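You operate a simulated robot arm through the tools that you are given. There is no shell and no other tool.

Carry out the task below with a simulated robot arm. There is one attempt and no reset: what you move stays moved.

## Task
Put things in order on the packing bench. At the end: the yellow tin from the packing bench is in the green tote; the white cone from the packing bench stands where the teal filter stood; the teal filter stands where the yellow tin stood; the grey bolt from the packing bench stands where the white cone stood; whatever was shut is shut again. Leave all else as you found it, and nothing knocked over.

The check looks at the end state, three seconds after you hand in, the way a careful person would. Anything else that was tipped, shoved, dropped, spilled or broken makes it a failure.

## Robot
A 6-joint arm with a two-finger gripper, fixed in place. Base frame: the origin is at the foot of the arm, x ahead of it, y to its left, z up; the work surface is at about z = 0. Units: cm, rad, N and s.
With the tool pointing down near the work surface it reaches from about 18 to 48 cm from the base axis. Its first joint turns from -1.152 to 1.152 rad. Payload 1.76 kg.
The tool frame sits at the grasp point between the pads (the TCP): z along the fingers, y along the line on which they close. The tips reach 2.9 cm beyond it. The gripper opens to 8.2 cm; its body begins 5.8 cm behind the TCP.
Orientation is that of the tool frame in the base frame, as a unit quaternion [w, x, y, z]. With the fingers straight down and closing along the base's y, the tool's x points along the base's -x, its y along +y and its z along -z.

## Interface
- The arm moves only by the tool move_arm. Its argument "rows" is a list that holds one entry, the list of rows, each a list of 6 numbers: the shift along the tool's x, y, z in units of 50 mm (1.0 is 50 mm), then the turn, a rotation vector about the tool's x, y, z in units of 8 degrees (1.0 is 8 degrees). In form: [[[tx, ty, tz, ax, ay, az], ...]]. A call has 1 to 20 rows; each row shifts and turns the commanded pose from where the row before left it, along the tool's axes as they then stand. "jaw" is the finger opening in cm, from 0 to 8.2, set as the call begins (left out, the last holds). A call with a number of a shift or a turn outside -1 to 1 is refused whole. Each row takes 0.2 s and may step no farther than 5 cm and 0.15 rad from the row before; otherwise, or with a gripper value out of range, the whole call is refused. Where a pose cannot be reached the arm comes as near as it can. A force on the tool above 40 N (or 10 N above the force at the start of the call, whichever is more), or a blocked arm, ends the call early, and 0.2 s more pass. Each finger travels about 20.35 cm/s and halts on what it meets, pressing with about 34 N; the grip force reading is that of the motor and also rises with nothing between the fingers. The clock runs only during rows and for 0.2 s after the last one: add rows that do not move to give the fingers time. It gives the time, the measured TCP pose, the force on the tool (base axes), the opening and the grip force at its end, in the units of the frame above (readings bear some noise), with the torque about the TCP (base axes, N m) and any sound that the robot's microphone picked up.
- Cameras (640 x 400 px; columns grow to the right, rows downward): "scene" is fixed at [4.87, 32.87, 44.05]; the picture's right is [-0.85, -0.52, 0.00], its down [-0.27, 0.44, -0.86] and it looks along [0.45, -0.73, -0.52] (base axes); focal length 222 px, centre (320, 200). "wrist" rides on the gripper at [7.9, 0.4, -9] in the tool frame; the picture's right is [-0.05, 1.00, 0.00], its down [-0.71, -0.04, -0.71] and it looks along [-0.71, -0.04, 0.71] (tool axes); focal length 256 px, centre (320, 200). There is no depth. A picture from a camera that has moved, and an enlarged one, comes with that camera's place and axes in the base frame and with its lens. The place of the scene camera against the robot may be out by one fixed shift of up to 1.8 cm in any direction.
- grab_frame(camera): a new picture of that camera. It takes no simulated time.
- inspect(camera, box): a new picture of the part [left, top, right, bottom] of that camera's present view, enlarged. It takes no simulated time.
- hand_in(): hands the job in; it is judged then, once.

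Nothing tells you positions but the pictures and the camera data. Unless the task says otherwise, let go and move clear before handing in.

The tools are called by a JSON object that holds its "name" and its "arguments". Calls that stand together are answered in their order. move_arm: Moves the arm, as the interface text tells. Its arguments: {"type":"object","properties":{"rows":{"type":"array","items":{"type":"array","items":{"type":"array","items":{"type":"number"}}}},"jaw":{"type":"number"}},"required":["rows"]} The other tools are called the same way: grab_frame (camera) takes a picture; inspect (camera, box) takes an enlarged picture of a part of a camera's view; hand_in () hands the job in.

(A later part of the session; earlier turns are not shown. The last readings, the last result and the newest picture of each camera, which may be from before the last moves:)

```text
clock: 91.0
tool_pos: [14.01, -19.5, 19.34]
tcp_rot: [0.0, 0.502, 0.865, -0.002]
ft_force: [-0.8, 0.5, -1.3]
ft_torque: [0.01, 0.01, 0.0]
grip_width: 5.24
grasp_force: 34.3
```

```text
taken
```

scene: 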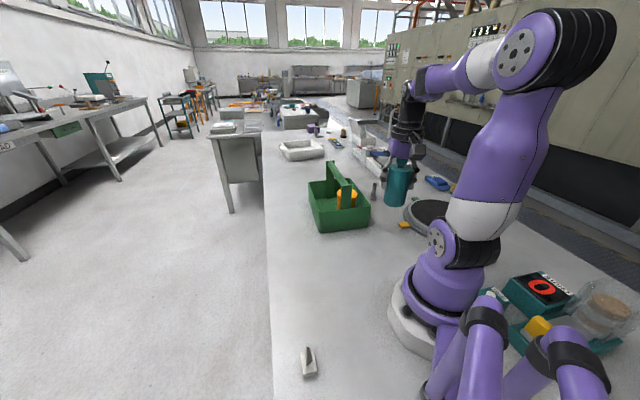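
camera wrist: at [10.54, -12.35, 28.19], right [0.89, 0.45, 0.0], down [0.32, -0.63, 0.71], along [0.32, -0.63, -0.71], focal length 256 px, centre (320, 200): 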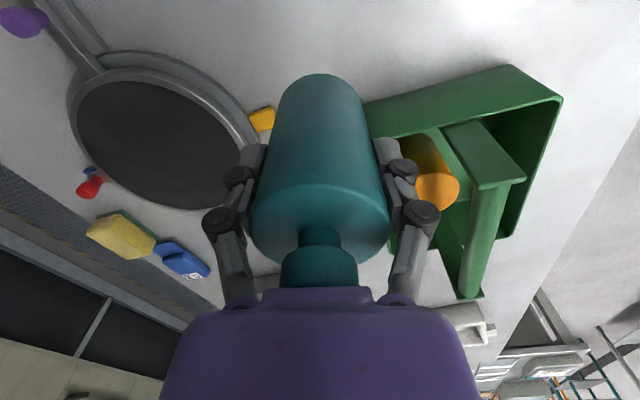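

The filter is held straight. I'll carry it around the near side of the tote to the tin's former place.

{"name": "move_arm", "arguments": {"rows": [[[0.4135, 0.69, 0, 0, 0, 0], [0.4135, 0.69, 0, 0, 0, 0], [0.4135, 0.69, 0, 0, 0, 0], [0.4135, 0.69, 0, 0, 0, 0], [-0.337, 0.833, 0, 0, 0, 0], [-0.337, 0.833, 0, 0, 0, 0], [-0.337, 0.833, 0.1, 0, 0, 0], [0, 0, 0.5, 0, 0, 0], [0, 0, 0, 0, 0, 0]]]}}

{"name": "grab_frame", "arguments": {"camera": "wrist"}}

{"name": "grab_frame", "arguments": {"camera": "scene"}}

```text
clock: 93.0
tool_pos: [35.61, -3.74, 16.03]
tcp_rot: [0.001, 0.502, 0.865, -0.002]
ft_force: [-0.3, -0.8, -0.9]
ft_torque: [0.03, 0.01, 0.02]
grip_width: 5.28
grasp_force: 33.7
```

```text
taken
camera wrist: at [32.03, 3.45, 24.9], right [0.89, 0.45, 0.0], down [0.32, -0.63, 0.71], along [0.32, -0.63, -0.7], focal length 256 px, centre (320, 200)
```

wrist: 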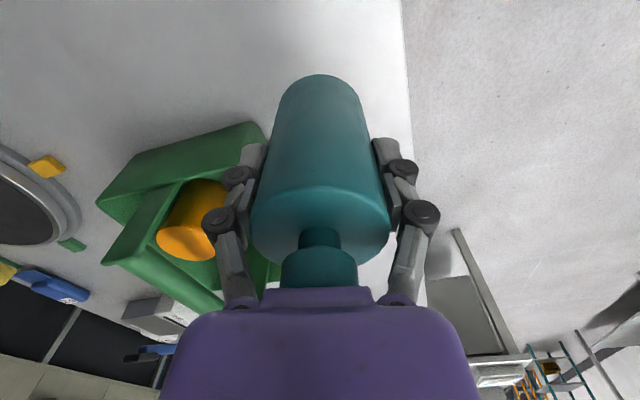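

```text
taken
```

scene: 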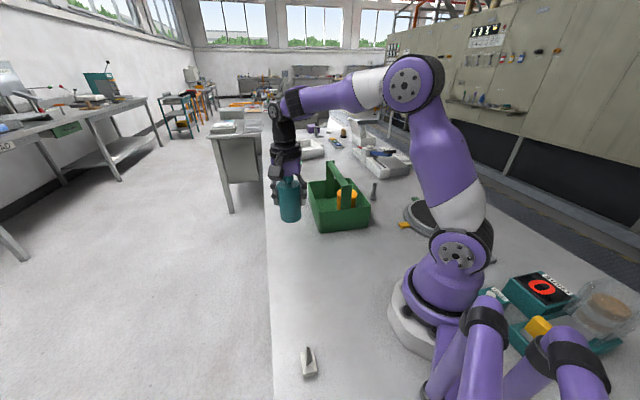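

Hovering near the tin's old spot; measured offset is about 0.8 cm, so I'll correct and start lowering.

{"name": "move_arm", "arguments": {"rows": [[[-0.12, -0.098, 0, 0, 0, 0], [0, 0, 0.6, 0, 0, 0], [0, 0, 0.6, 0, 0, 0], [0, 0, 0.45, 0, 0, 0], [0, 0, 0, 0, 0, 0]]]}}

{"name": "grab_frame", "arguments": {"camera": "wrist"}}

{"name": "inspect", "arguments": {"camera": "scene", "box": [240, 160, 400, 280]}}

```text
clock: 94.2
tool_pos: [35.27, -4.77, 7.81]
tcp_rot: [0.0, 0.502, 0.865, -0.003]
ft_force: [1.0, -0.1, -0.1]
ft_torque: [0.02, 0.01, 0.0]
grip_width: 5.28
grasp_force: 33.6
```

```text
taken
camera wrist: at [31.77, 2.46, 16.71], right [0.89, 0.45, 0.0], down [0.32, -0.63, 0.71], along [0.32, -0.63, -0.7], focal length 256 px, centre (320, 200)
```

wrist: 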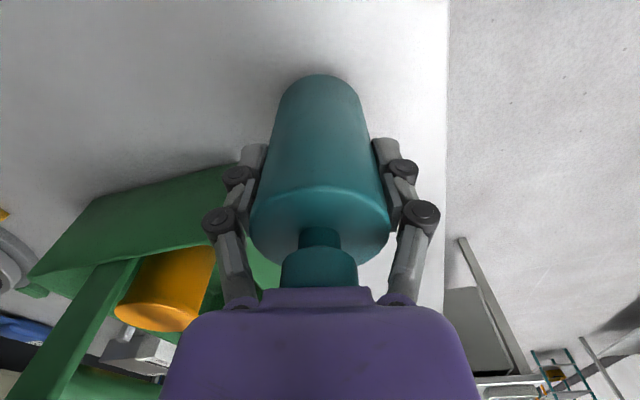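

```text
3.33 times, centred on (320, 220) of scene
camera zoom: at [4.87, 32.87, 44.05], right [-0.85, -0.52, 0.0], down [-0.27, 0.44, -0.86], along [0.45, -0.73, -0.52], focal length 738 px, centre (320, 133)
```

zoom: 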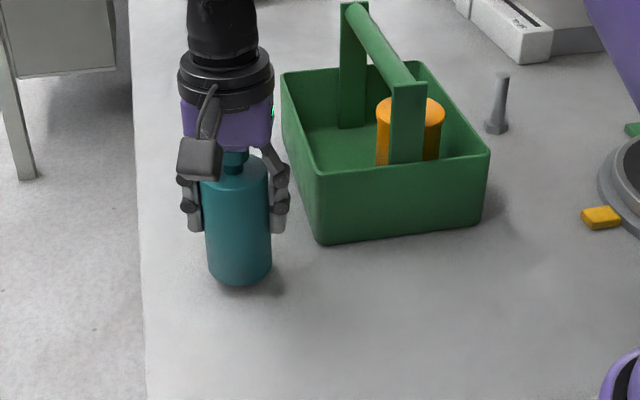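

Alignment with the tin's original spot is within about 3 mm; I'll make a tiny correction and lower to contact.

{"name": "move_arm", "arguments": {"rows": [[[0.02, 0.05, 0, 0, 0, 0], [0, 0, 0.1, 0, 0, 0], [0, 0, 0.04, 0, 0, 0], [0, 0, 0, 0, 0, 0]]]}}

{"name": "move_arm", "arguments": {"rows": [[[0, 0, 0.03, 0, 0, 0], [0, 0, 0.03, 0, 0, 0], [0, 0, 0, 0, 0, 0]]]}}

```text
clock: 95.2
tool_pos: [35.48, -4.43, 7.03]
tcp_rot: [0.001, 0.502, 0.865, -0.002]
ft_force: [-0.1, 0.1, -1.2]
ft_torque: [0.0, 0.01, -0.02]
grip_width: 5.25
grasp_force: 33.9
```

```text
clock: 96.0
tool_pos: [35.52, -4.57, 6.8]
tcp_rot: [0.001, 0.503, 0.864, -0.002]
ft_force: [0.5, 0.2, -0.4]
ft_torque: [-0.01, -0.02, 0.03]
grip_width: 5.27
grasp_force: 33.6
```

{"name": "move_arm", "arguments": {"rows": [[[0, 0, 0.02, 0, 0, 0], [0, 0, 0.02, 0, 0, 0], [0, 0, 0, 0, 0, 0]]]}}

```text
clock: 96.8
tool_pos: [35.45, -4.44, 6.63]
tcp_rot: [0.001, 0.502, 0.865, -0.001]
ft_force: [-3.0, 0.1, 16.1]
ft_torque: [-0.04, 0.22, -0.03]
grip_width: 5.25
grasp_force: 33.8
```

The filter is on the bench. Releasing it.

{"name": "move_arm", "arguments": {"rows": [[[0, 0, 0, 0, 0, 0], [0, 0, 0, 0, 0, 0], [0, 0, 0, 0, 0, 0]]], "jaw": 8.2}}

{"name": "grab_frame", "arguments": {"camera": "wrist"}}

{"name": "inspect", "arguments": {"camera": "scene", "box": [260, 120, 460, 260]}}

```text
clock: 97.6
tool_pos: [35.4, -4.43, 6.57]
tcp_rot: [0.0, 0.502, 0.865, -0.002]
ft_force: [0.2, 0.7, -0.6]
ft_torque: [0.01, 0.03, 0.02]
grip_width: 8.18
grasp_force: 0.1
```

```text
taken
camera wrist: at [31.87, 2.7, 15.39], right [0.89, 0.45, 0.0], down [0.32, -0.63, 0.71], along [0.32, -0.63, -0.71], focal length 256 px, centre (320, 200)
```

wrist: 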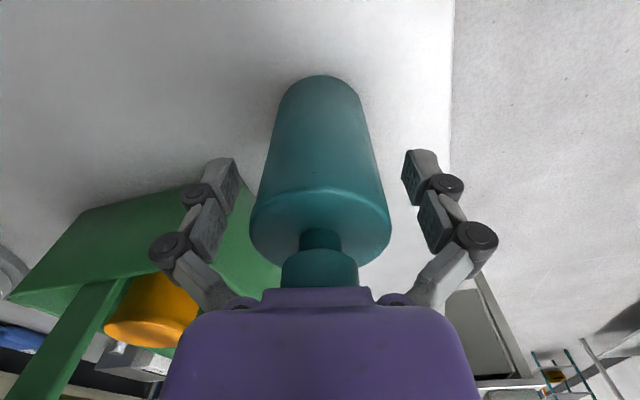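

```text
2.86 times, centred on (360, 190) of scene
camera zoom: at [4.87, 32.87, 44.05], right [-0.85, -0.52, 0.0], down [-0.27, 0.44, -0.86], along [0.45, -0.73, -0.52], focal length 633 px, centre (206, 229)
```

zoom: 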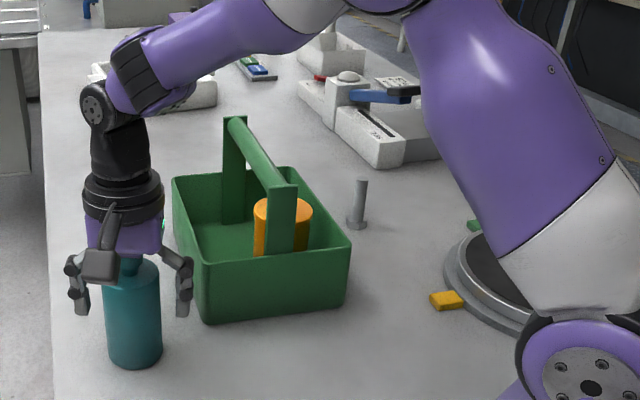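

The filter stands where the tin stood. I'll rise clear and head over to the white cone.

{"name": "move_arm", "arguments": {"rows": [[[0, 0, -0.6, 0, 0, 0], [0, 0, -0.9, 0, 0, 0], [0, 0, -0.9, 0, 0, 0], [0.8, -0.2, -0.1, 0, 0, 0], [0.9, -0.21, 0, 0, 0, 0], [0.9, -0.21, 0, 0, 0, 0], [0.9, -0.22, 0, 0, 0, 0], [0.88, -0.22, 0, 0, 0, 0], [0, 0, 0, 0, 0, -1], [0, 0, 0, 0, 0, -1], [0, 0, 0, 0, 0, -1], [0, 0, 0, 0, 0, -1], [0, 0, 0, 0, 0, -1], [0, 0, 0, 0, 0, -1], [0, 0, 0, 0, 0, 0]]]}}

{"name": "inspect", "arguments": {"camera": "scene", "box": [260, 120, 460, 260]}}

```text
clock: 100.8
tool_pos: [20.0, 11.8, 18.95]
tcp_rot: [0.0, 0.106, 0.994, -0.002]
ft_force: [0.0, -1.1, -0.6]
ft_torque: [-0.01, 0.0, 0.0]
grip_width: 8.22
grasp_force: 0.0
```

```text
2.86 times, centred on (360, 190) of scene
camera zoom: at [4.87, 32.87, 44.05], right [-0.85, -0.52, 0.0], down [-0.27, 0.44, -0.86], along [0.45, -0.73, -0.52], focal length 633 px, centre (206, 229)
```

zoom: 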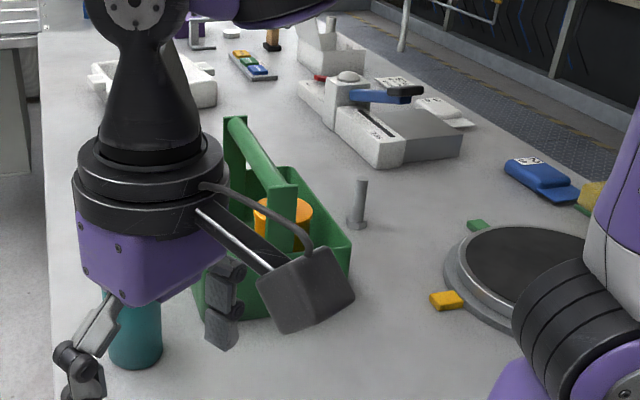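

{"name": "move_arm", "arguments": {"rows": [[[0, 0, 0, 0, 0, -1], [0, 0, 0, 0, 0, -1], [0, 0, 0, 0, 0, -1], [0, 0, 0, 0, 0, -1], [0, 0, 0, 0, 0, -1], [0, 0, 0, 0, 0, -1], [0, 0, 0, 0, 0, -0.9], [0, 0, 0, 0, 0, 0]]]}}

{"name": "grab_frame", "arguments": {"camera": "wrist"}}

{"name": "grab_frame", "arguments": {"camera": "scene"}}

```text
clock: 102.6
tool_pos: [19.99, 11.71, 19.05]
tcp_rot: [-0.002, -0.366, 0.931, -0.002]
ft_force: [0.1, -0.3, 0.1]
ft_torque: [0.01, 0.0, 0.02]
grip_width: 8.21
grasp_force: 0.0
```

```text
taken
camera wrist: at [13.93, 6.92, 27.89], right [-0.64, 0.77, 0.0], down [0.54, 0.46, 0.7], along [0.54, 0.45, -0.71], focal length 256 px, centre (320, 200)
```

wrist: 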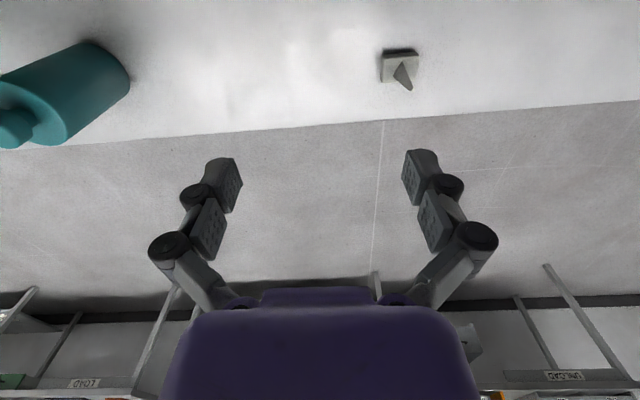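

```text
taken
```

scene: 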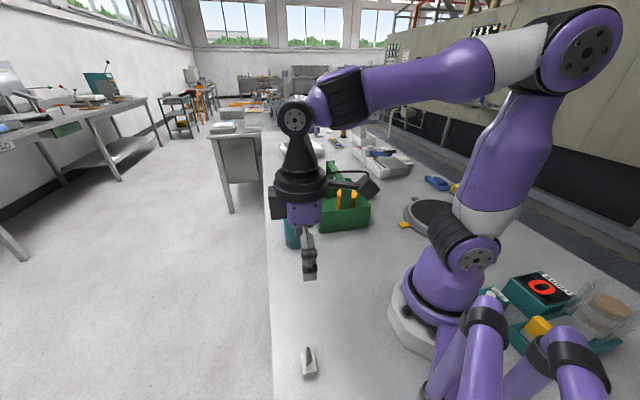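

The cone is in view and the hand is aligned with its long side. I'll move above it and measure more closely.

{"name": "move_arm", "arguments": {"rows": [[[-0.098, 0.556, 0.3, 0, 0, 0], [-0.098, 0.556, 0.3, 0, 0, 0], [-0.097, 0.555, 0.4, 0, 0, 0], [0, 0, 0, 0, 0, 0]]]}}

{"name": "grab_frame", "arguments": {"camera": "wrist"}}

{"name": "inspect", "arguments": {"camera": "wrist", "box": [260, 60, 380, 180]}}

```text
clock: 103.6
tool_pos: [15.35, 18.88, 14.05]
tcp_rot: [-0.002, -0.365, 0.931, -0.001]
ft_force: [0.6, -0.2, -0.1]
ft_torque: [-0.02, 0.0, 0.0]
grip_width: 8.2
grasp_force: 0.0
```

```text
taken
camera wrist: at [9.21, 13.91, 22.9], right [-0.64, 0.77, 0.0], down [0.54, 0.46, 0.7], along [0.54, 0.45, -0.71], focal length 256 px, centre (320, 200)
```

wrist: 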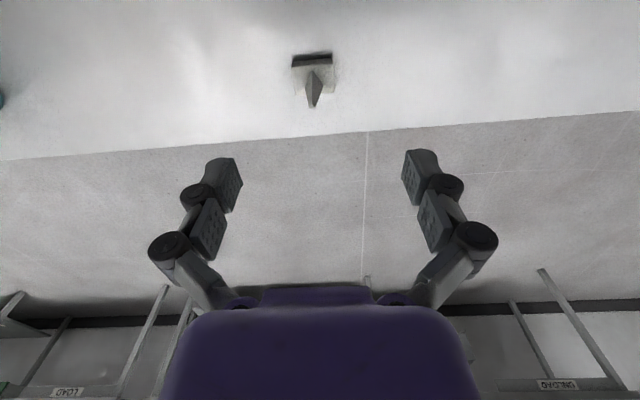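

```text
3.33 times, centred on (320, 120) of wrist
camera zoom: at [9.21, 13.91, 22.9], right [-0.64, 0.77, 0.0], down [0.54, 0.46, 0.7], along [0.54, 0.45, -0.71], focal length 853 px, centre (320, 467)
```

zoom: 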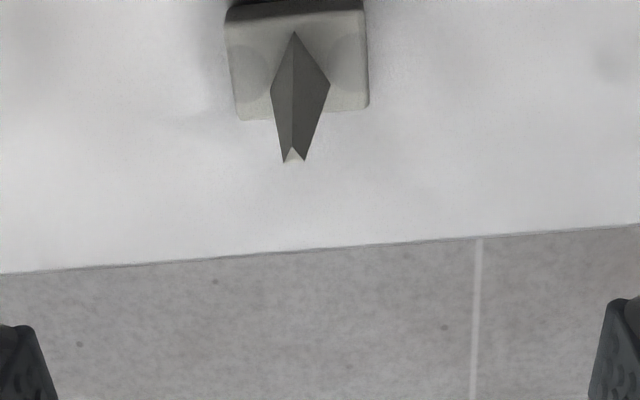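

The cone's base is about 3.3 × 2.2 cm centred at (15.55, 18.45), tip at about 6.1 cm. I'll centre on it and lower, pausing to check.

{"name": "move_arm", "arguments": {"rows": [[[0.03, -0.106, 0, 0, 0, 0], [0, 0, 0.7, 0, 0, 0], [0, 0, 0.7, 0, 0, 0], [0, 0, 0.3, 0, 0, 0], [0, 0, 0, 0, 0, 0]]]}}

{"name": "grab_frame", "arguments": {"camera": "wrist"}}

{"name": "inspect", "arguments": {"camera": "scene", "box": [260, 300, 380, 400]}}

```text
clock: 104.8
tool_pos: [15.63, 18.27, 5.52]
tcp_rot: [-0.002, -0.365, 0.931, -0.003]
ft_force: [-0.4, 0.3, 0.2]
ft_torque: [-0.01, -0.01, -0.02]
grip_width: 8.19
grasp_force: 0.0
```

```text
taken
camera wrist: at [9.52, 13.34, 14.43], right [-0.64, 0.77, 0.0], down [0.54, 0.46, 0.7], along [0.54, 0.45, -0.71], focal length 256 px, centre (320, 200)
```

wrist: 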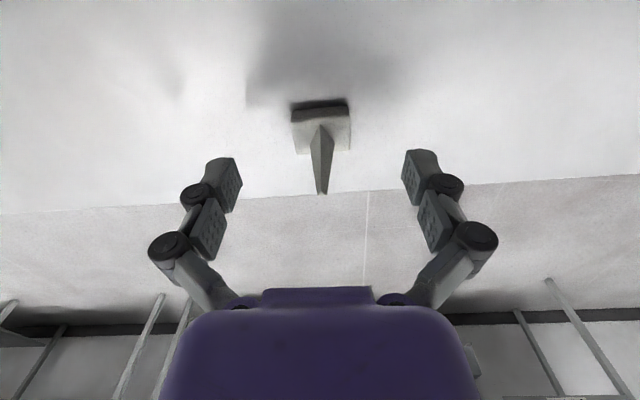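

```text
4.00 times, centred on (320, 350) of scene
camera zoom: at [4.87, 32.87, 44.05], right [-0.85, -0.52, 0.0], down [-0.27, 0.44, -0.86], along [0.45, -0.73, -0.52], focal length 886 px, centre (320, -400)
```

zoom: 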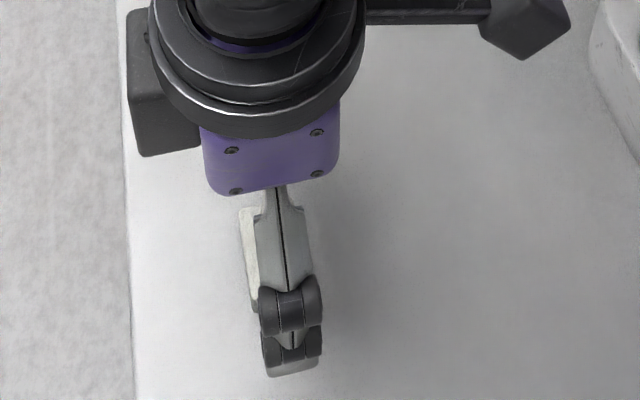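

Well centred. Lowering the last bit and closing on the cone's base.

{"name": "move_arm", "arguments": {"rows": [[[0, 0, 0.3, 0, 0, 0], [0, 0, 0.15, 0, 0, 0], [0, 0, 0, 0, 0, 0]]]}}

{"name": "move_arm", "arguments": {"rows": [[[0, 0, 0, 0, 0, 0], [0, 0, 0, 0, 0, 0], [0, 0, 0, 0, 0, 0]]], "jaw": 2.4}}

{"name": "grab_frame", "arguments": {"camera": "wrist"}}

```text
clock: 105.6
tool_pos: [15.64, 18.35, 3.32]
tcp_rot: [-0.001, -0.365, 0.931, -0.001]
ft_force: [-0.8, -0.3, 0.5]
ft_torque: [-0.02, 0.0, 0.01]
grip_width: 8.22
grasp_force: 0.0
```

```text
clock: 106.4
tool_pos: [15.68, 18.59, 3.37]
tcp_rot: [0.0, -0.366, 0.931, -0.002]
ft_force: [1.7, 1.8, 10.0]
ft_torque: [0.1, 0.03, -0.06]
grip_width: 3.27
grasp_force: 34.1
```

```text
taken
camera wrist: at [9.56, 13.41, 12.17], right [-0.64, 0.77, 0.0], down [0.54, 0.45, 0.71], along [0.54, 0.45, -0.71], focal length 256 px, centre (320, 200)
```

wrist: 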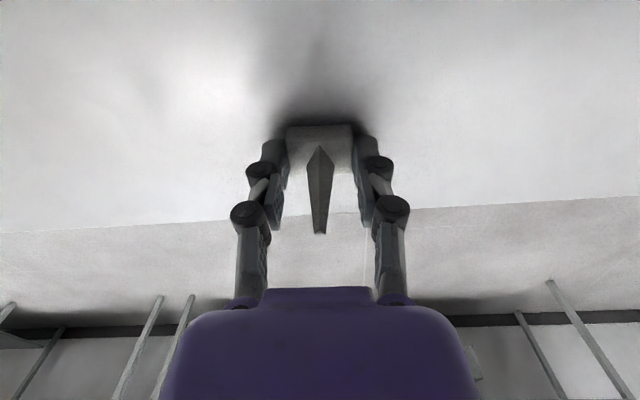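

The cone's base is gripped (3.3 cm). I'll lift and carry it around the front of the base.

{"name": "move_arm", "arguments": {"rows": [[[0, 0, -0.15, 0, 0, 0], [0, 0, -0.75, 0, 0, 0], [0, 0, -0.9, 0, 0, 0], [0, 0, -0.9, 0, 0, 0], [0.219, -0.78, 0, 0, 0, 0], [0.219, -0.78, 0, 0, 0, 0], [0.219, -0.78, 0, 0, 0, 0], [0.219, -0.78, 0, 0, 0, 0], [0, 0, 0, 0, 0, 0]]]}}

{"name": "grab_frame", "arguments": {"camera": "wrist"}}

{"name": "grab_frame", "arguments": {"camera": "scene"}}

```text
clock: 108.4
tool_pos: [22.99, 4.31, 16.78]
tcp_rot: [-0.001, -0.365, 0.931, -0.002]
ft_force: [0.0, -0.2, -1.2]
ft_torque: [0.0, 0.0, 0.05]
grip_width: 3.3
grasp_force: 34.3
```

```text
taken
camera wrist: at [16.9, -0.76, 25.66], right [-0.64, 0.77, 0.0], down [0.54, 0.46, 0.7], along [0.54, 0.45, -0.71], focal length 256 px, centre (320, 200)
```

wrist: 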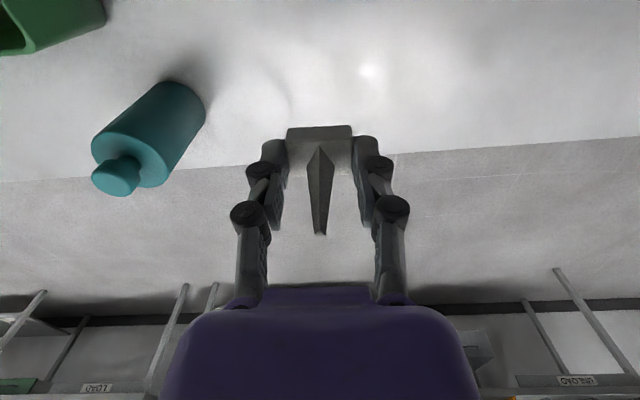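

```text
taken
```

scene: 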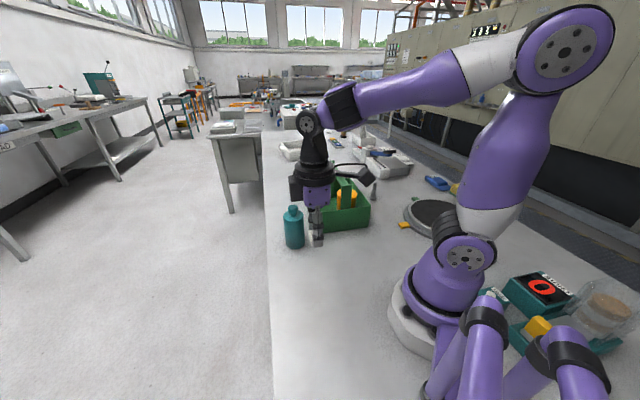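

{"name": "move_arm", "arguments": {"rows": [[[0.684, -0.638, 0, 0, 0, 0], [0.684, -0.638, 0, 0, 0, 0], [0.684, -0.638, 0, 0, 0, 0], [0.827, -0.127, 0, 0, 0, 0], [0.827, -0.127, 0, 0, 0, 0], [0.827, -0.127, 0, 0, 0, 0], [0, 0, 0.8, 0, 0, 0], [0, 0, 0, 0, 0, 0]]]}}

{"name": "grab_frame", "arguments": {"camera": "wrist"}}

{"name": "inspect", "arguments": {"camera": "scene", "box": [330, 150, 470, 260]}}

```text
clock: 110.2
tool_pos: [14.03, -19.93, 12.97]
tcp_rot: [-0.001, -0.365, 0.931, -0.002]
ft_force: [0.4, 0.1, -0.1]
ft_torque: [-0.03, 0.02, -0.01]
grip_width: 3.27
grasp_force: 33.5
```

```text
taken
camera wrist: at [8.02, -24.83, 21.84], right [-0.64, 0.77, 0.0], down [0.54, 0.46, 0.7], along [0.54, 0.45, -0.71], focal length 256 px, centre (320, 200)
```

wrist: 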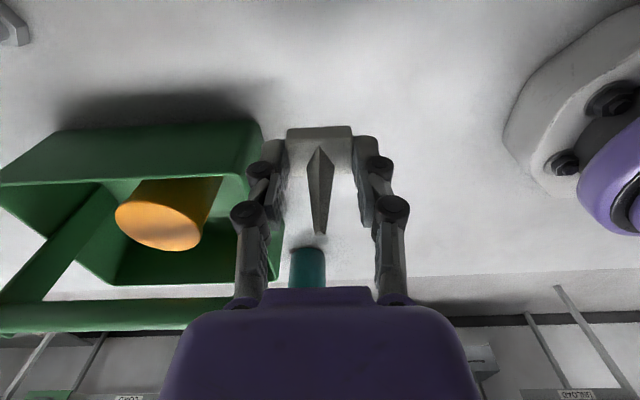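

```text
3.64 times, centred on (400, 205) of scene
camera zoom: at [4.87, 32.87, 44.05], right [-0.85, -0.52, 0.0], down [-0.27, 0.44, -0.86], along [0.45, -0.73, -0.52], focal length 805 px, centre (29, 182)
```

zoom: 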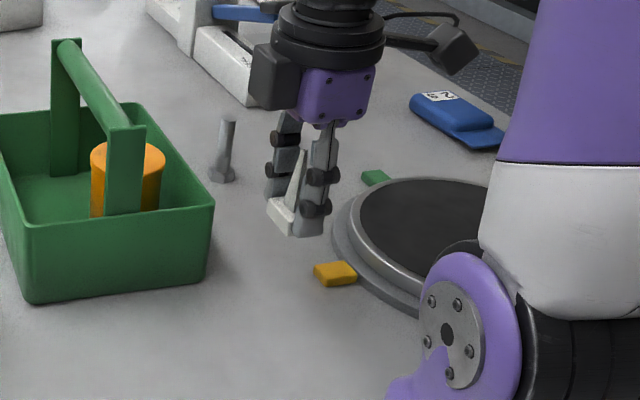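

The hand is over the filter's former spot (about 1–2 mm off). I'll lower the cone.

{"name": "move_arm", "arguments": {"rows": [[[-0.01, -0.01, 0.6, 0, 0, 0], [0, 0, 0.6, 0, 0, 0], [0, 0, 0.6, 0, 0, 0], [0, 0, 0, 0, 0, 0]]]}}

{"name": "move_arm", "arguments": {"rows": [[[0, 0, 0.04, 0, 0, 0], [0, 0, 0, 0, 0, 0]]]}}

{"name": "grab_frame", "arguments": {"camera": "wrist"}}

{"name": "inspect", "arguments": {"camera": "scene", "box": [330, 150, 470, 260]}}

```text
clock: 111.2
tool_pos: [14.36, -19.84, 4.11]
tcp_rot: [-0.001, -0.366, 0.931, -0.001]
ft_force: [0.6, 0.0, -0.4]
ft_torque: [-0.01, -0.01, 0.03]
grip_width: 3.25
grasp_force: 34.1
```

```text
clock: 111.8
tool_pos: [14.27, -19.73, 3.76]
tcp_rot: [-0.002, -0.365, 0.931, -0.001]
ft_force: [0.6, 0.1, 0.2]
ft_torque: [0.02, 0.01, 0.0]
grip_width: 3.27
grasp_force: 33.9
```

```text
taken
camera wrist: at [8.2, -24.74, 12.68], right [-0.64, 0.77, 0.0], down [0.54, 0.46, 0.7], along [0.54, 0.45, -0.71], focal length 256 px, centre (320, 200)
```

wrist: 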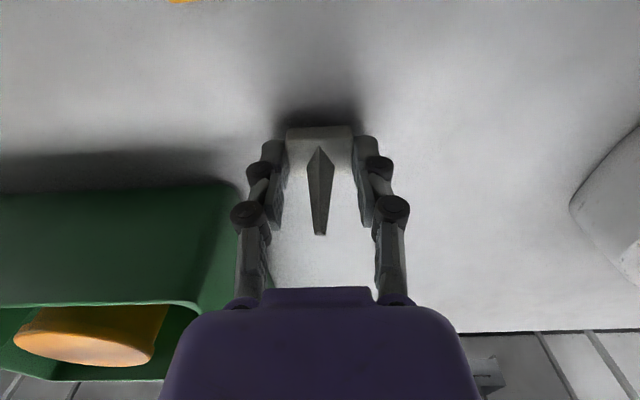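

```text
3.64 times, centred on (400, 205) of scene
camera zoom: at [4.87, 32.87, 44.05], right [-0.85, -0.52, 0.0], down [-0.27, 0.44, -0.86], along [0.45, -0.73, -0.52], focal length 805 px, centre (29, 182)
```

zoom: 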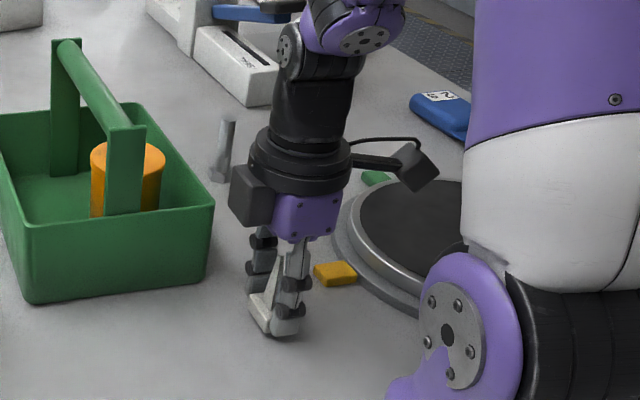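

{"name": "move_arm", "arguments": {"rows": [[[0.01, -0.02, 0.02, 0, 0, 0], [0, 0, 0.02, 0, 0, 0], [0, 0, 0, 0, 0, 0]]]}}

{"name": "move_arm", "arguments": {"rows": [[[0, 0, 0.02, 0, 0, 0], [0, 0, 0.02, 0, 0, 0], [0, 0, 0, 0, 0, 0]]]}}

```text
clock: 112.6
tool_pos: [14.26, -19.89, 3.59]
tcp_rot: [-0.001, -0.365, 0.931, -0.002]
ft_force: [-0.3, -0.1, 0.1]
ft_torque: [0.01, -0.02, 0.02]
grip_width: 3.27
grasp_force: 34.4
```

```text
clock: 113.4
tool_pos: [14.26, -19.83, 3.34]
tcp_rot: [-0.002, -0.366, 0.931, -0.002]
ft_force: [-1.0, 3.5, 13.0]
ft_torque: [0.11, 0.06, -0.02]
grip_width: 3.26
grasp_force: 33.6
```

The cone is on the bench at the filter's spot. Releasing and rising.

{"name": "move_arm", "arguments": {"rows": [[[0, 0, 0, 0, 0, 0], [0, 0, 0, 0, 0, 0], [0, 0, 0, 0, 0, 0]]], "jaw": 6.5}}

{"name": "move_arm", "arguments": {"rows": [[[0, 0, -0.4, 0, 0, 0], [0, 0, -0.7, 0, 0, 0], [0, 0, -0.8, 0, 0, 0], [0, 0, -0.8, 0, 0, 0], [0, 0, 0, 0, 0, 0]]]}}

{"name": "grab_frame", "arguments": {"camera": "wrist"}}

{"name": "inspect", "arguments": {"camera": "scene", "box": [260, 120, 460, 260]}}

```text
clock: 114.2
tool_pos: [14.21, -19.86, 3.26]
tcp_rot: [-0.002, -0.366, 0.931, -0.002]
ft_force: [-0.5, 0.7, 0.0]
ft_torque: [-0.02, 0.02, -0.01]
grip_width: 6.5
grasp_force: 0.0
```

```text
clock: 115.4
tool_pos: [14.29, -19.98, 16.88]
tcp_rot: [-0.002, -0.365, 0.931, -0.001]
ft_force: [-0.3, -0.4, -0.1]
ft_torque: [0.01, 0.0, -0.03]
grip_width: 6.52
grasp_force: 0.0
```

```text
taken
camera wrist: at [8.29, -24.98, 25.75], right [-0.64, 0.77, 0.0], down [0.54, 0.46, 0.7], along [0.54, 0.45, -0.71], focal length 256 px, centre (320, 200)
```

wrist: 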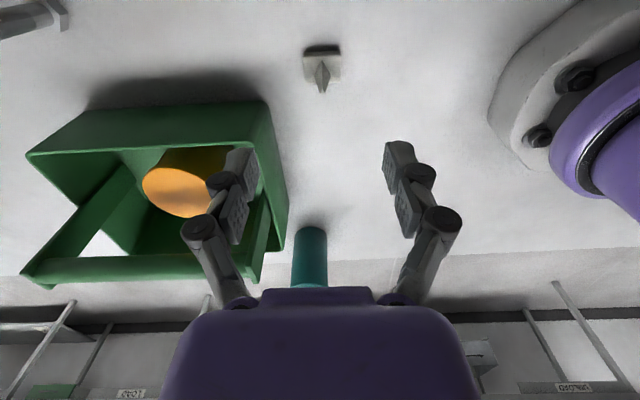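

```text
2.86 times, centred on (360, 190) of scene
camera zoom: at [4.87, 32.87, 44.05], right [-0.85, -0.52, 0.0], down [-0.27, 0.44, -0.86], along [0.45, -0.73, -0.52], focal length 633 px, centre (206, 229)
```

zoom: 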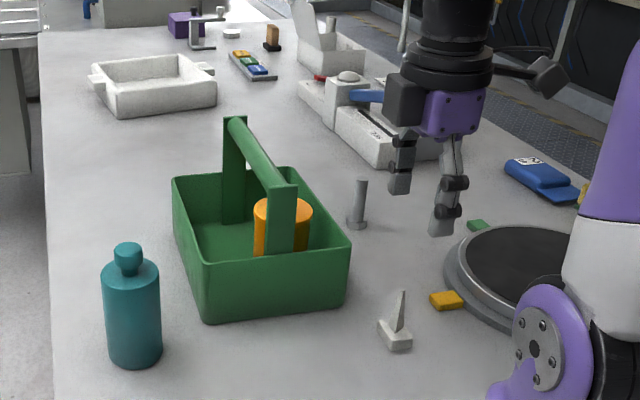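

The cone stands where the filter was. Now for the grey bolt near (25.5, -39): I'll turn the hand outward with a slight lean toward the base, and move partway to measure it.

{"name": "move_arm", "arguments": {"rows": [[[0, 0, 0, 0, 0, 1], [0, 0, 0, 0, 0, 1], [0, 0, 0, 0, 0, 1], [0, 0, 0, 0, 0, 1], [0, 0, 0, 0, 0, 1], [0, 0, 0, 0, 0, 1], [0, 0, 0, 0, 0, 1], [0, 0, 0, 0, 0, 1], [0, 0, 0, 0, 0, 1], [0, 0, 0, 0, 0, 1], [0, 0, 0, 0, 0, 1], [0, 0, 0, 0, 0, 1], [0, 0, 0, 0, 0, 0.49], [0, 0, 0, 0, -1, 0], [0, 0, 0, 0, -0.5, 0], [0, 0, 0, 0, 0, 0]]], "jaw": 5}}

{"name": "move_arm", "arguments": {"rows": [[[-0.85, -0.04, 0.2, 0, 0, 0], [-0.85, -0.04, 0.2, 0, 0, 0], [-0.85, -0.04, 0.2, 0, 0, 0], [0, 0, 0, 0, 0, 0]]]}}

{"name": "grab_frame", "arguments": {"camera": "wrist"}}

{"name": "grab_frame", "arguments": {"camera": "scene"}}

```text
clock: 118.8
tool_pos: [14.35, -19.9, 16.7]
tcp_rot: [0.093, 0.475, 0.874, -0.052]
ft_force: [0.5, 0.4, 0.3]
ft_torque: [-0.01, 0.0, 0.0]
grip_width: 4.98
grasp_force: 0.1
```

```text
clock: 119.8
tool_pos: [20.75, -31.31, 16.48]
tcp_rot: [0.092, 0.475, 0.874, -0.052]
ft_force: [-1.1, 0.1, -0.3]
ft_torque: [-0.04, 0.02, -0.01]
grip_width: 4.98
grasp_force: 0.0
```

```text
taken
camera wrist: at [15.96, -22.91, 23.51], right [0.87, 0.5, 0.01], down [0.27, -0.47, 0.84], along [0.42, -0.73, -0.54], focal length 256 px, centre (320, 200)
```

wrist: 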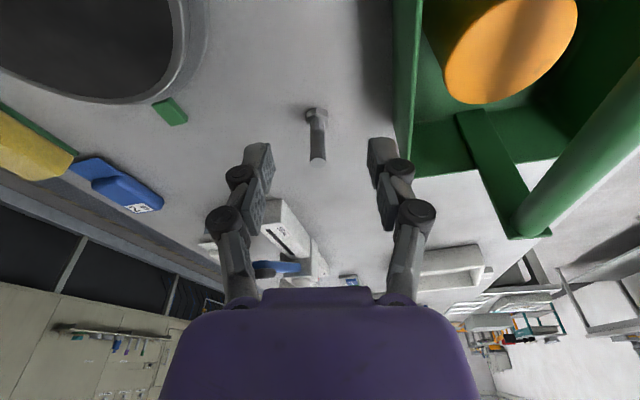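

```text
taken
```

scene: 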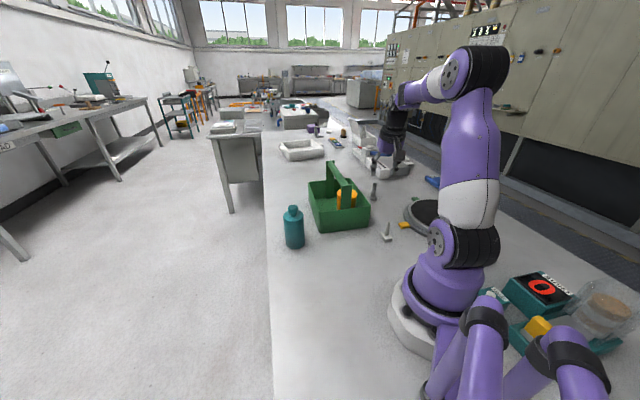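

{"name": "inspect", "arguments": {"camera": "wrist", "box": [260, 80, 380, 180]}}

```text
4.00 times, centred on (320, 130) of wrist
camera zoom: at [15.96, -22.91, 23.51], right [0.87, 0.5, 0.01], down [0.27, -0.47, 0.84], along [0.42, -0.73, -0.54], focal length 1024 px, centre (320, 480)
```

zoom: 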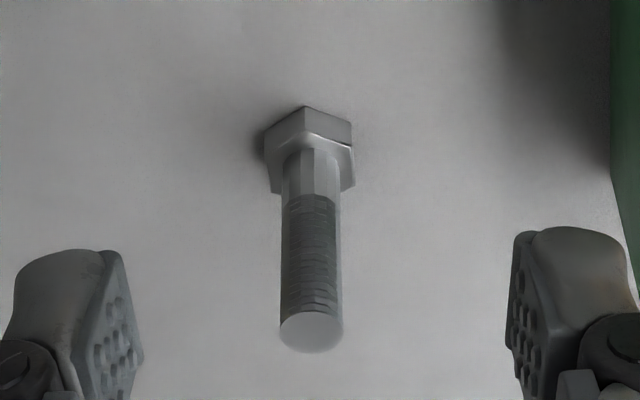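

The bolt stands on its head at about (25.2, -39.45), 7 cm tall, shaft about 1.5 cm. I'll move to a pre-grasp above it.

{"name": "move_arm", "arguments": {"rows": [[[-0.435, -0.051, 0.3, 0, 0, 0], [-0.435, -0.051, 0.55, 0, 0, 0], [-0.436, -0.052, 0.66, 0, 0, 0], [0, 0, 0, 0, 0, 0]]]}}

{"name": "grab_frame", "arguments": {"camera": "wrist"}}

{"name": "inspect", "arguments": {"camera": "wrist", "box": [250, 80, 390, 200]}}

```text
clock: 120.8
tool_pos: [24.61, -38.18, 10.37]
tcp_rot: [0.093, 0.474, 0.874, -0.052]
ft_force: [-1.1, 0.1, -0.8]
ft_torque: [0.01, -0.02, 0.01]
grip_width: 5.0
grasp_force: 0.0
```

```text
taken
camera wrist: at [19.67, -29.87, 17.35], right [0.87, 0.5, 0.01], down [0.27, -0.47, 0.84], along [0.42, -0.73, -0.54], focal length 256 px, centre (320, 200)
```

wrist: 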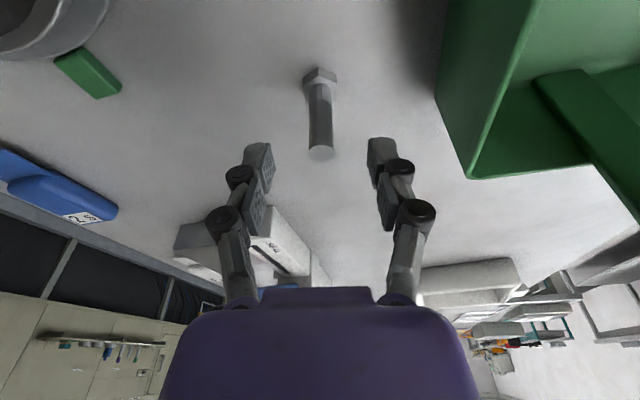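

```text
3.33 times, centred on (320, 140) of wrist
camera zoom: at [19.67, -29.87, 17.35], right [0.87, 0.5, 0.01], down [0.27, -0.47, 0.84], along [0.42, -0.73, -0.54], focal length 853 px, centre (320, 400)
```

zoom: 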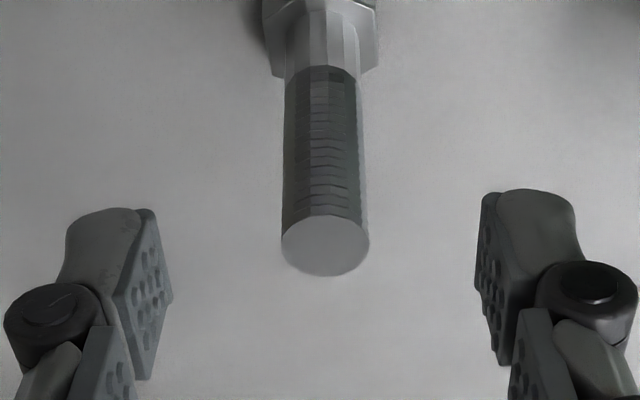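

Aligned with the bolt. I'll advance along the tool axis and check before closing.

{"name": "move_arm", "arguments": {"rows": [[[-0.01, -0.007, 0.418, 0, 0, 0], [-0.01, -0.007, 0.418, 0, 0, 0], [-0.009, -0.007, 0.418, 0, 0, 0], [0, 0, 0, 0, 0, 0]]]}}

{"name": "grab_frame", "arguments": {"camera": "wrist"}}

{"name": "inspect", "arguments": {"camera": "scene", "box": [310, 120, 450, 230]}}

```text
clock: 121.8
tool_pos: [25.34, -39.55, 4.22]
tcp_rot: [0.092, 0.474, 0.874, -0.051]
ft_force: [0.8, 1.1, -0.4]
ft_torque: [0.02, -0.02, 0.02]
grip_width: 5.01
grasp_force: 0.1
```

```text
taken
camera wrist: at [20.52, -31.09, 11.3], right [0.87, 0.5, 0.01], down [0.27, -0.47, 0.84], along [0.42, -0.73, -0.54], focal length 256 px, centre (320, 200)
```

wrist: 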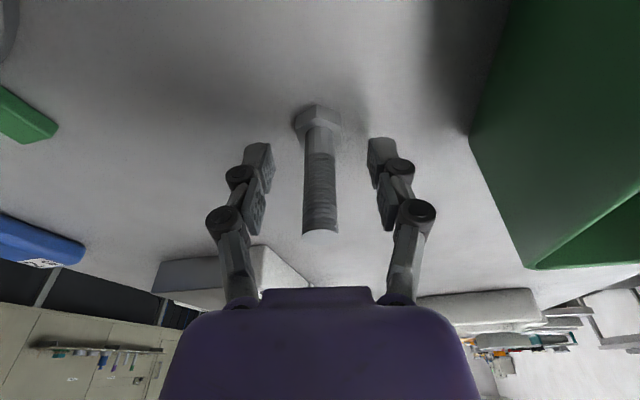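

```text
3.64 times, centred on (380, 175) of scene
camera zoom: at [4.87, 32.87, 44.05], right [-0.85, -0.52, 0.0], down [-0.27, 0.44, -0.86], along [0.45, -0.73, -0.52], focal length 805 px, centre (102, 291)
```

zoom: 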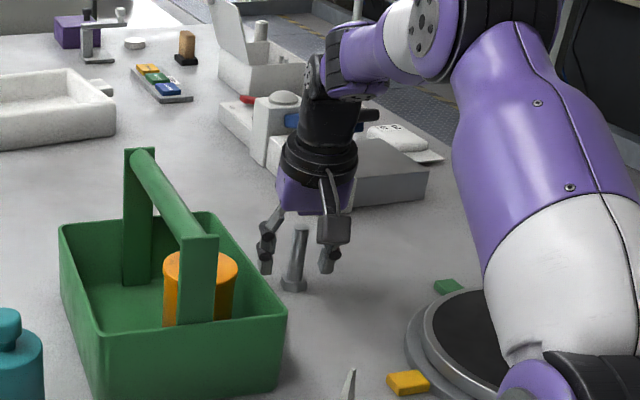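

The bolt shaft is centred between the fingers. Closing.

{"name": "move_arm", "arguments": {"rows": [[[0, 0, 0, 0, 0, 0], [0, 0, 0, 0, 0, 0], [0, 0, 0, 0, 0, 0]]], "jaw": 0.8}}

{"name": "move_arm", "arguments": {"rows": [[[-0.02, 0, -0.1, 0, 0, 0], [-0.08, 0, -0.4, 0, 0, 0], [-0.1, 0, -0.5, 0, 0, 0], [0, 0, 0, 0, 0, 0]]]}}

{"name": "grab_frame", "arguments": {"camera": "wrist"}}

{"name": "inspect", "arguments": {"camera": "scene", "box": [310, 120, 450, 230]}}

```text
clock: 122.6
tool_pos: [25.48, -39.52, 4.39]
tcp_rot: [0.093, 0.475, 0.873, -0.053]
ft_force: [-0.3, -0.6, 3.3]
ft_torque: [-0.03, -0.01, -0.01]
grip_width: 1.46
grasp_force: 34.1
```

```text
clock: 123.6
tool_pos: [25.29, -39.56, 9.42]
tcp_rot: [0.092, 0.474, 0.874, -0.052]
ft_force: [0.4, -0.5, -1.7]
ft_torque: [-0.01, 0.02, 0.01]
grip_width: 1.41
grasp_force: 34.0
```

```text
taken
camera wrist: at [20.46, -31.19, 16.4], right [0.87, 0.5, 0.01], down [0.27, -0.47, 0.84], along [0.42, -0.73, -0.54], focal length 256 px, centre (320, 200)
```

wrist: 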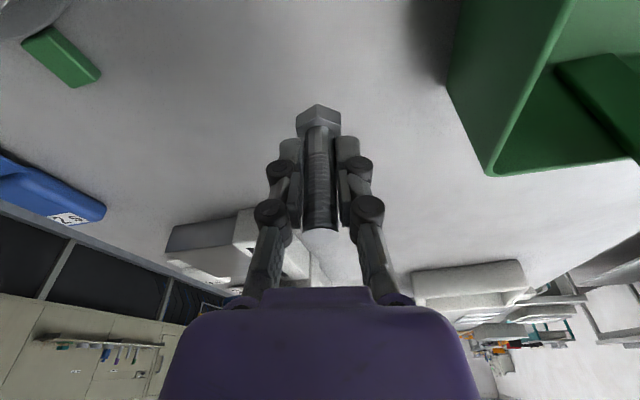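

```text
3.64 times, centred on (380, 175) of scene
camera zoom: at [4.87, 32.87, 44.05], right [-0.85, -0.52, 0.0], down [-0.27, 0.44, -0.86], along [0.45, -0.73, -0.52], focal length 805 px, centre (102, 291)
```

zoom: 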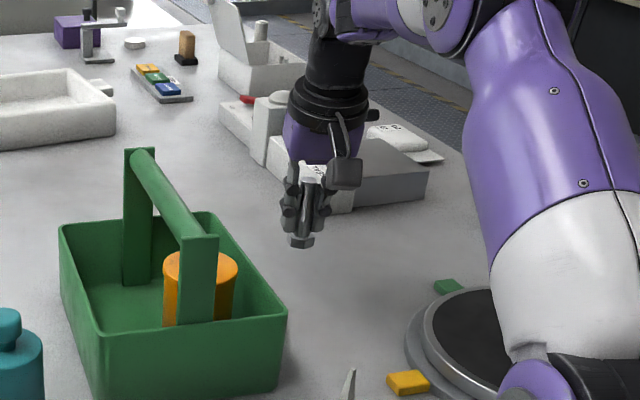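

The bolt is held firmly. I'll retract toward the base and up, keeping clear of the cone and tote.

{"name": "move_arm", "arguments": {"rows": [[[0.4, 0, -0.6, 0, 0, 0], [0.7, 0, -0.45, 0, 0, 0], [0.76, 0, -0.41, 0, 0, 0], [0.76, 0, -0.41, 0, 0, 0], [0.76, 0, -0.41, 0, 0, 0], [0, 0, 0, 0, 0, 0]]]}}

{"name": "grab_frame", "arguments": {"camera": "wrist"}}

{"name": "grab_frame", "arguments": {"camera": "scene"}}

```text
clock: 125.0
tool_pos: [14.99, -23.47, 17.11]
tcp_rot: [0.093, 0.475, 0.874, -0.052]
ft_force: [-0.4, 0.6, -2.0]
ft_torque: [-0.03, -0.03, 0.03]
grip_width: 1.45
grasp_force: 33.8
```

```text
taken
camera wrist: at [9.98, -15.04, 24.12], right [0.87, 0.5, 0.01], down [0.27, -0.47, 0.84], along [0.42, -0.73, -0.54], focal length 256 px, centre (320, 200)
```

wrist: 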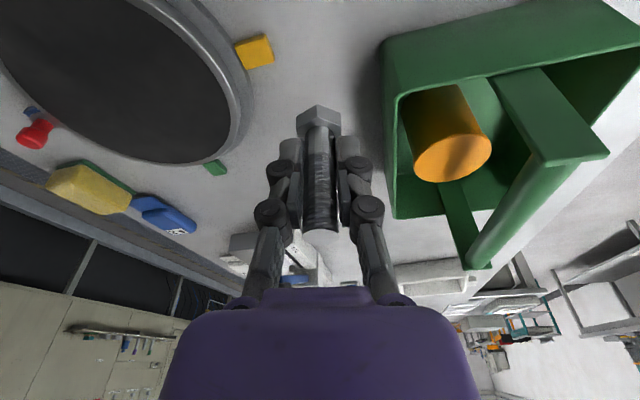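

```text
taken
```

scene: 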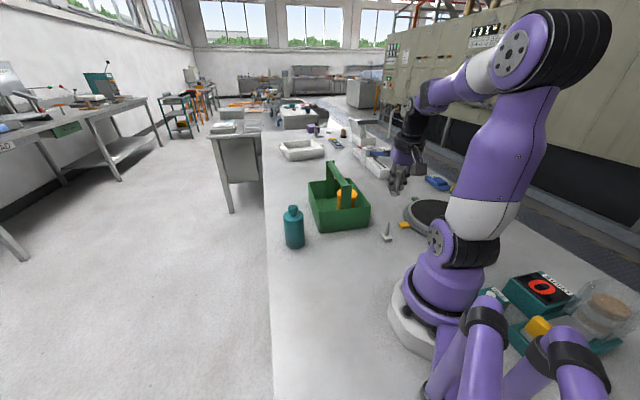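

{"name": "move_arm", "arguments": {"rows": [[[0.384, 0, -0.594, 0, 0, 0], [0.048, 0.706, -0.01, -0.21, 0, -0.978], [0.048, 0.706, -0.01, -0.21, 0, -0.978], [0.048, 0.706, -0.01, -0.21, 0, -0.978], [0.048, 0.706, -0.01, -0.21, 0, -0.978], [0.048, 0.706, -0.01, -0.21, 0, -0.978], [0.048, 0.706, -0.01, -0.21, 0, -0.978], [0.048, 0.706, -0.01, -0.21, 0, -0.978], [0, 0, 0, 0, 0, 0]]]}}

{"name": "grab_frame", "arguments": {"camera": "scene"}}

```text
clock: 127.0
tool_pos: [25.41, -0.77, 19.54]
tcp_rot: [0.104, 0.008, 0.995, -0.001]
ft_force: [-1.0, 0.1, -1.7]
ft_torque: [-0.02, 0.0, 0.0]
grip_width: 1.48
grasp_force: 33.8
```

```text
taken
```

scene: 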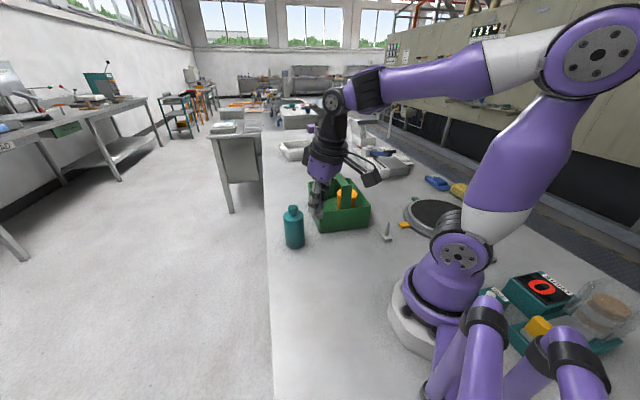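

The arc is going well. Continuing around to the left side.

{"name": "move_arm", "arguments": {"rows": [[[0.048, 0.706, -0.01, -0.21, 0, -0.978], [0.048, 0.706, -0.01, -0.21, 0, -0.978], [0.048, 0.706, -0.01, -0.21, 0, -0.978], [0.048, 0.706, -0.01, -0.21, 0, -0.978], [0.048, 0.706, -0.01, -0.21, 0, -0.978], [0.048, 0.706, -0.01, -0.21, 0, -0.978], [0.02, 0.36, -0.005, -0.105, 0, -0.489], [0, 0, 0, 0, 0, 0]]]}}

{"name": "grab_frame", "arguments": {"camera": "wrist"}}

{"name": "grab_frame", "arguments": {"camera": "scene"}}

```text
clock: 128.8
tool_pos: [15.86, 19.63, 19.52]
tcp_rot: [0.094, -0.428, 0.898, 0.045]
ft_force: [-0.1, 0.4, -1.3]
ft_torque: [0.03, -0.01, -0.01]
grip_width: 1.44
grasp_force: 33.9
```

```text
taken
camera wrist: at [9.49, 12.41, 26.61], right [-0.74, 0.67, 0.01], down [0.37, 0.4, 0.84], along [0.56, 0.63, -0.55], focal length 256 px, centre (320, 200)
```

wrist: 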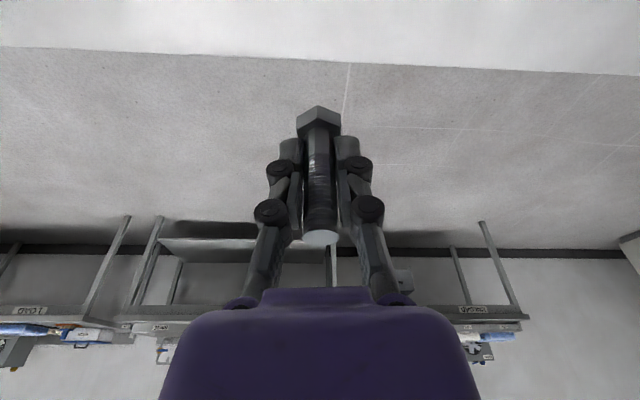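

```text
taken
```

scene: 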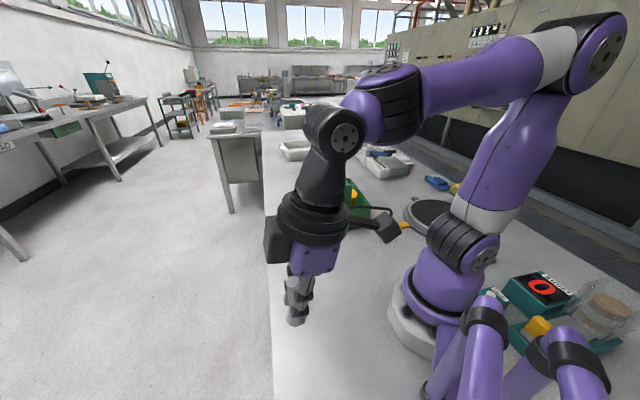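

The bolt hangs over the left area. I'll lower it toward the cone's original spot at (15.58, 18.46), checking on the way.

{"name": "move_arm", "arguments": {"rows": [[[0.206, -0.026, 0.708, 0, 0, 0], [0.206, -0.026, 0.708, 0, 0, 0], [0.206, -0.026, 0.708, 0, 0, 0], [0, 0, 0, 0, 0, 0]]]}}

{"name": "grab_frame", "arguments": {"camera": "wrist"}}

{"name": "inspect", "arguments": {"camera": "scene", "box": [240, 260, 400, 400]}}

```text
clock: 129.8
tool_pos: [15.74, 18.63, 8.52]
tcp_rot: [0.094, -0.427, 0.898, 0.044]
ft_force: [0.1, 0.3, -1.5]
ft_torque: [0.01, 0.01, 0.02]
grip_width: 1.45
grasp_force: 33.8
```

```text
taken
camera wrist: at [9.25, 11.54, 15.59], right [-0.74, 0.67, 0.01], down [0.37, 0.4, 0.84], along [0.56, 0.63, -0.55], focal length 256 px, centre (320, 200)
```

wrist: 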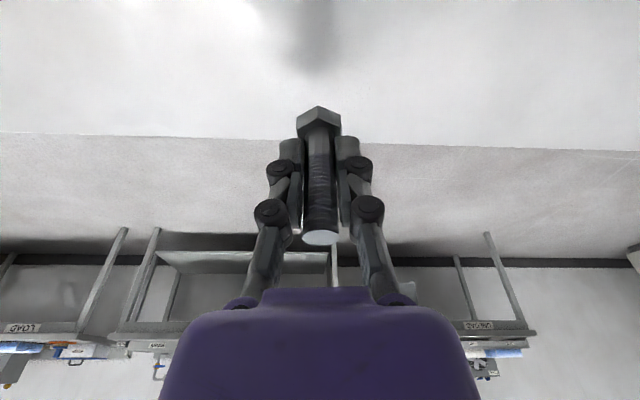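

```text
2.86 times, centred on (320, 330) of scene
camera zoom: at [4.87, 32.87, 44.04], right [-0.85, -0.52, 0.0], down [-0.27, 0.44, -0.86], along [0.45, -0.73, -0.52], focal length 633 px, centre (320, -171)
```

zoom: 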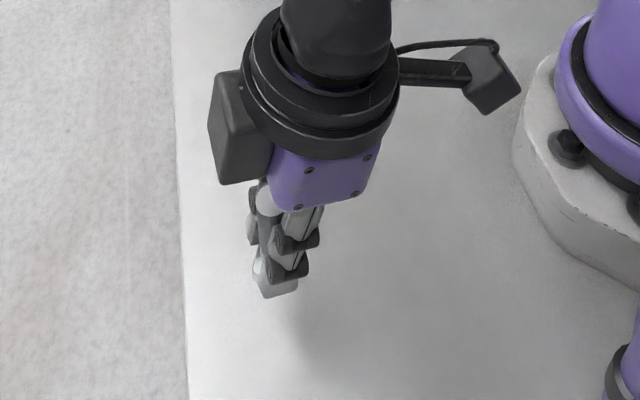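

{"name": "move_arm", "arguments": {"rows": [[[0.1, -0.008, 0.4, 0, 0, 0], [0.1, -0.008, 0.3, 0, 0, 0], [0, 0, 0, 0, 0, 0]]]}}

{"name": "grab_frame", "arguments": {"camera": "wrist"}}

{"name": "inspect", "arguments": {"camera": "wrist", "box": [250, 80, 390, 260]}}

```text
clock: 130.6
tool_pos: [15.39, 18.4, 4.83]
tcp_rot: [0.094, -0.427, 0.898, 0.044]
ft_force: [-0.4, -0.3, -0.8]
ft_torque: [0.01, 0.01, -0.01]
grip_width: 1.46
grasp_force: 34.2
```

```text
taken
camera wrist: at [9.07, 11.27, 11.84], right [-0.74, 0.67, 0.01], down [0.37, 0.4, 0.84], along [0.56, 0.63, -0.55], focal length 256 px, centre (320, 200)
```

wrist: 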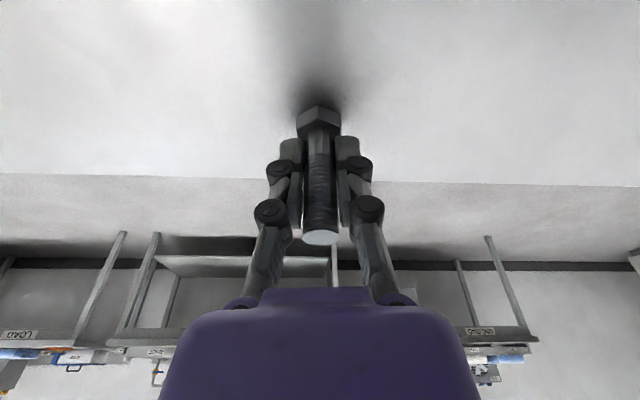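

```text
2.22 times, centred on (320, 170) of wrist
camera zoom: at [9.07, 11.27, 11.84], right [-0.74, 0.67, 0.01], down [0.37, 0.4, 0.84], along [0.56, 0.63, -0.55], focal length 569 px, centre (320, 267)
```

zoom: 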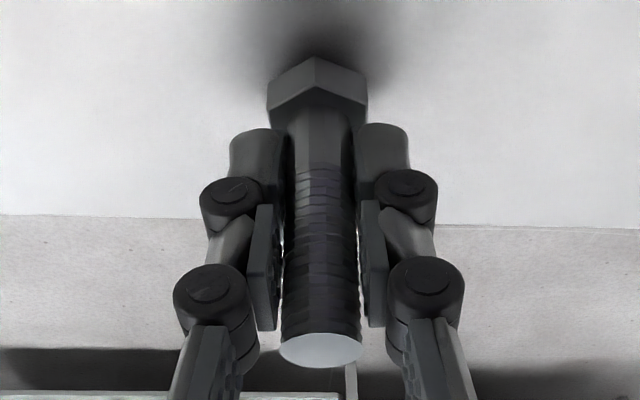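

Within 2 mm of the target. Fine-lowering to contact.

{"name": "move_arm", "arguments": {"rows": [[[-0.01, -0.02, 0.03, 0, 0, 0], [0.006, 0, 0.03, 0, 0, 0], [0, 0, 0, 0, 0, 0]]]}}

{"name": "move_arm", "arguments": {"rows": [[[0.004, 0, 0.02, 0, 0, 0], [0, 0, 0, 0, 0, 0]]]}}

```text
clock: 131.4
tool_pos: [15.69, 18.47, 4.66]
tcp_rot: [0.095, -0.427, 0.898, 0.045]
ft_force: [0.4, 0.4, -1.3]
ft_torque: [0.0, 0.01, 0.01]
grip_width: 1.46
grasp_force: 33.6
```

```text
clock: 132.0
tool_pos: [15.71, 18.29, 4.45]
tcp_rot: [0.094, -0.428, 0.898, 0.045]
ft_force: [0.4, -0.3, -0.9]
ft_torque: [0.02, -0.04, -0.04]
grip_width: 1.44
grasp_force: 33.8
```

{"name": "move_arm", "arguments": {"rows": [[[0.004, 0, 0.02, 0, 0, 0], [0, 0, 0, 0, 0, 0]]]}}

```text
clock: 132.6
tool_pos: [15.68, 18.39, 4.28]
tcp_rot: [0.093, -0.427, 0.898, 0.045]
ft_force: [-0.2, -0.5, -1.8]
ft_torque: [-0.03, 0.0, 0.0]
grip_width: 1.45
grasp_force: 34.2
```

{"name": "move_arm", "arguments": {"rows": [[[0.003, 0, 0.015, 0, 0, 0], [0, 0, 0, 0, 0, 0]]]}}

```text
clock: 133.2
tool_pos: [15.66, 18.31, 4.22]
tcp_rot: [0.094, -0.427, 0.898, 0.044]
ft_force: [-0.4, 0.3, -0.4]
ft_torque: [0.0, -0.01, -0.01]
grip_width: 1.45
grasp_force: 34.0
```

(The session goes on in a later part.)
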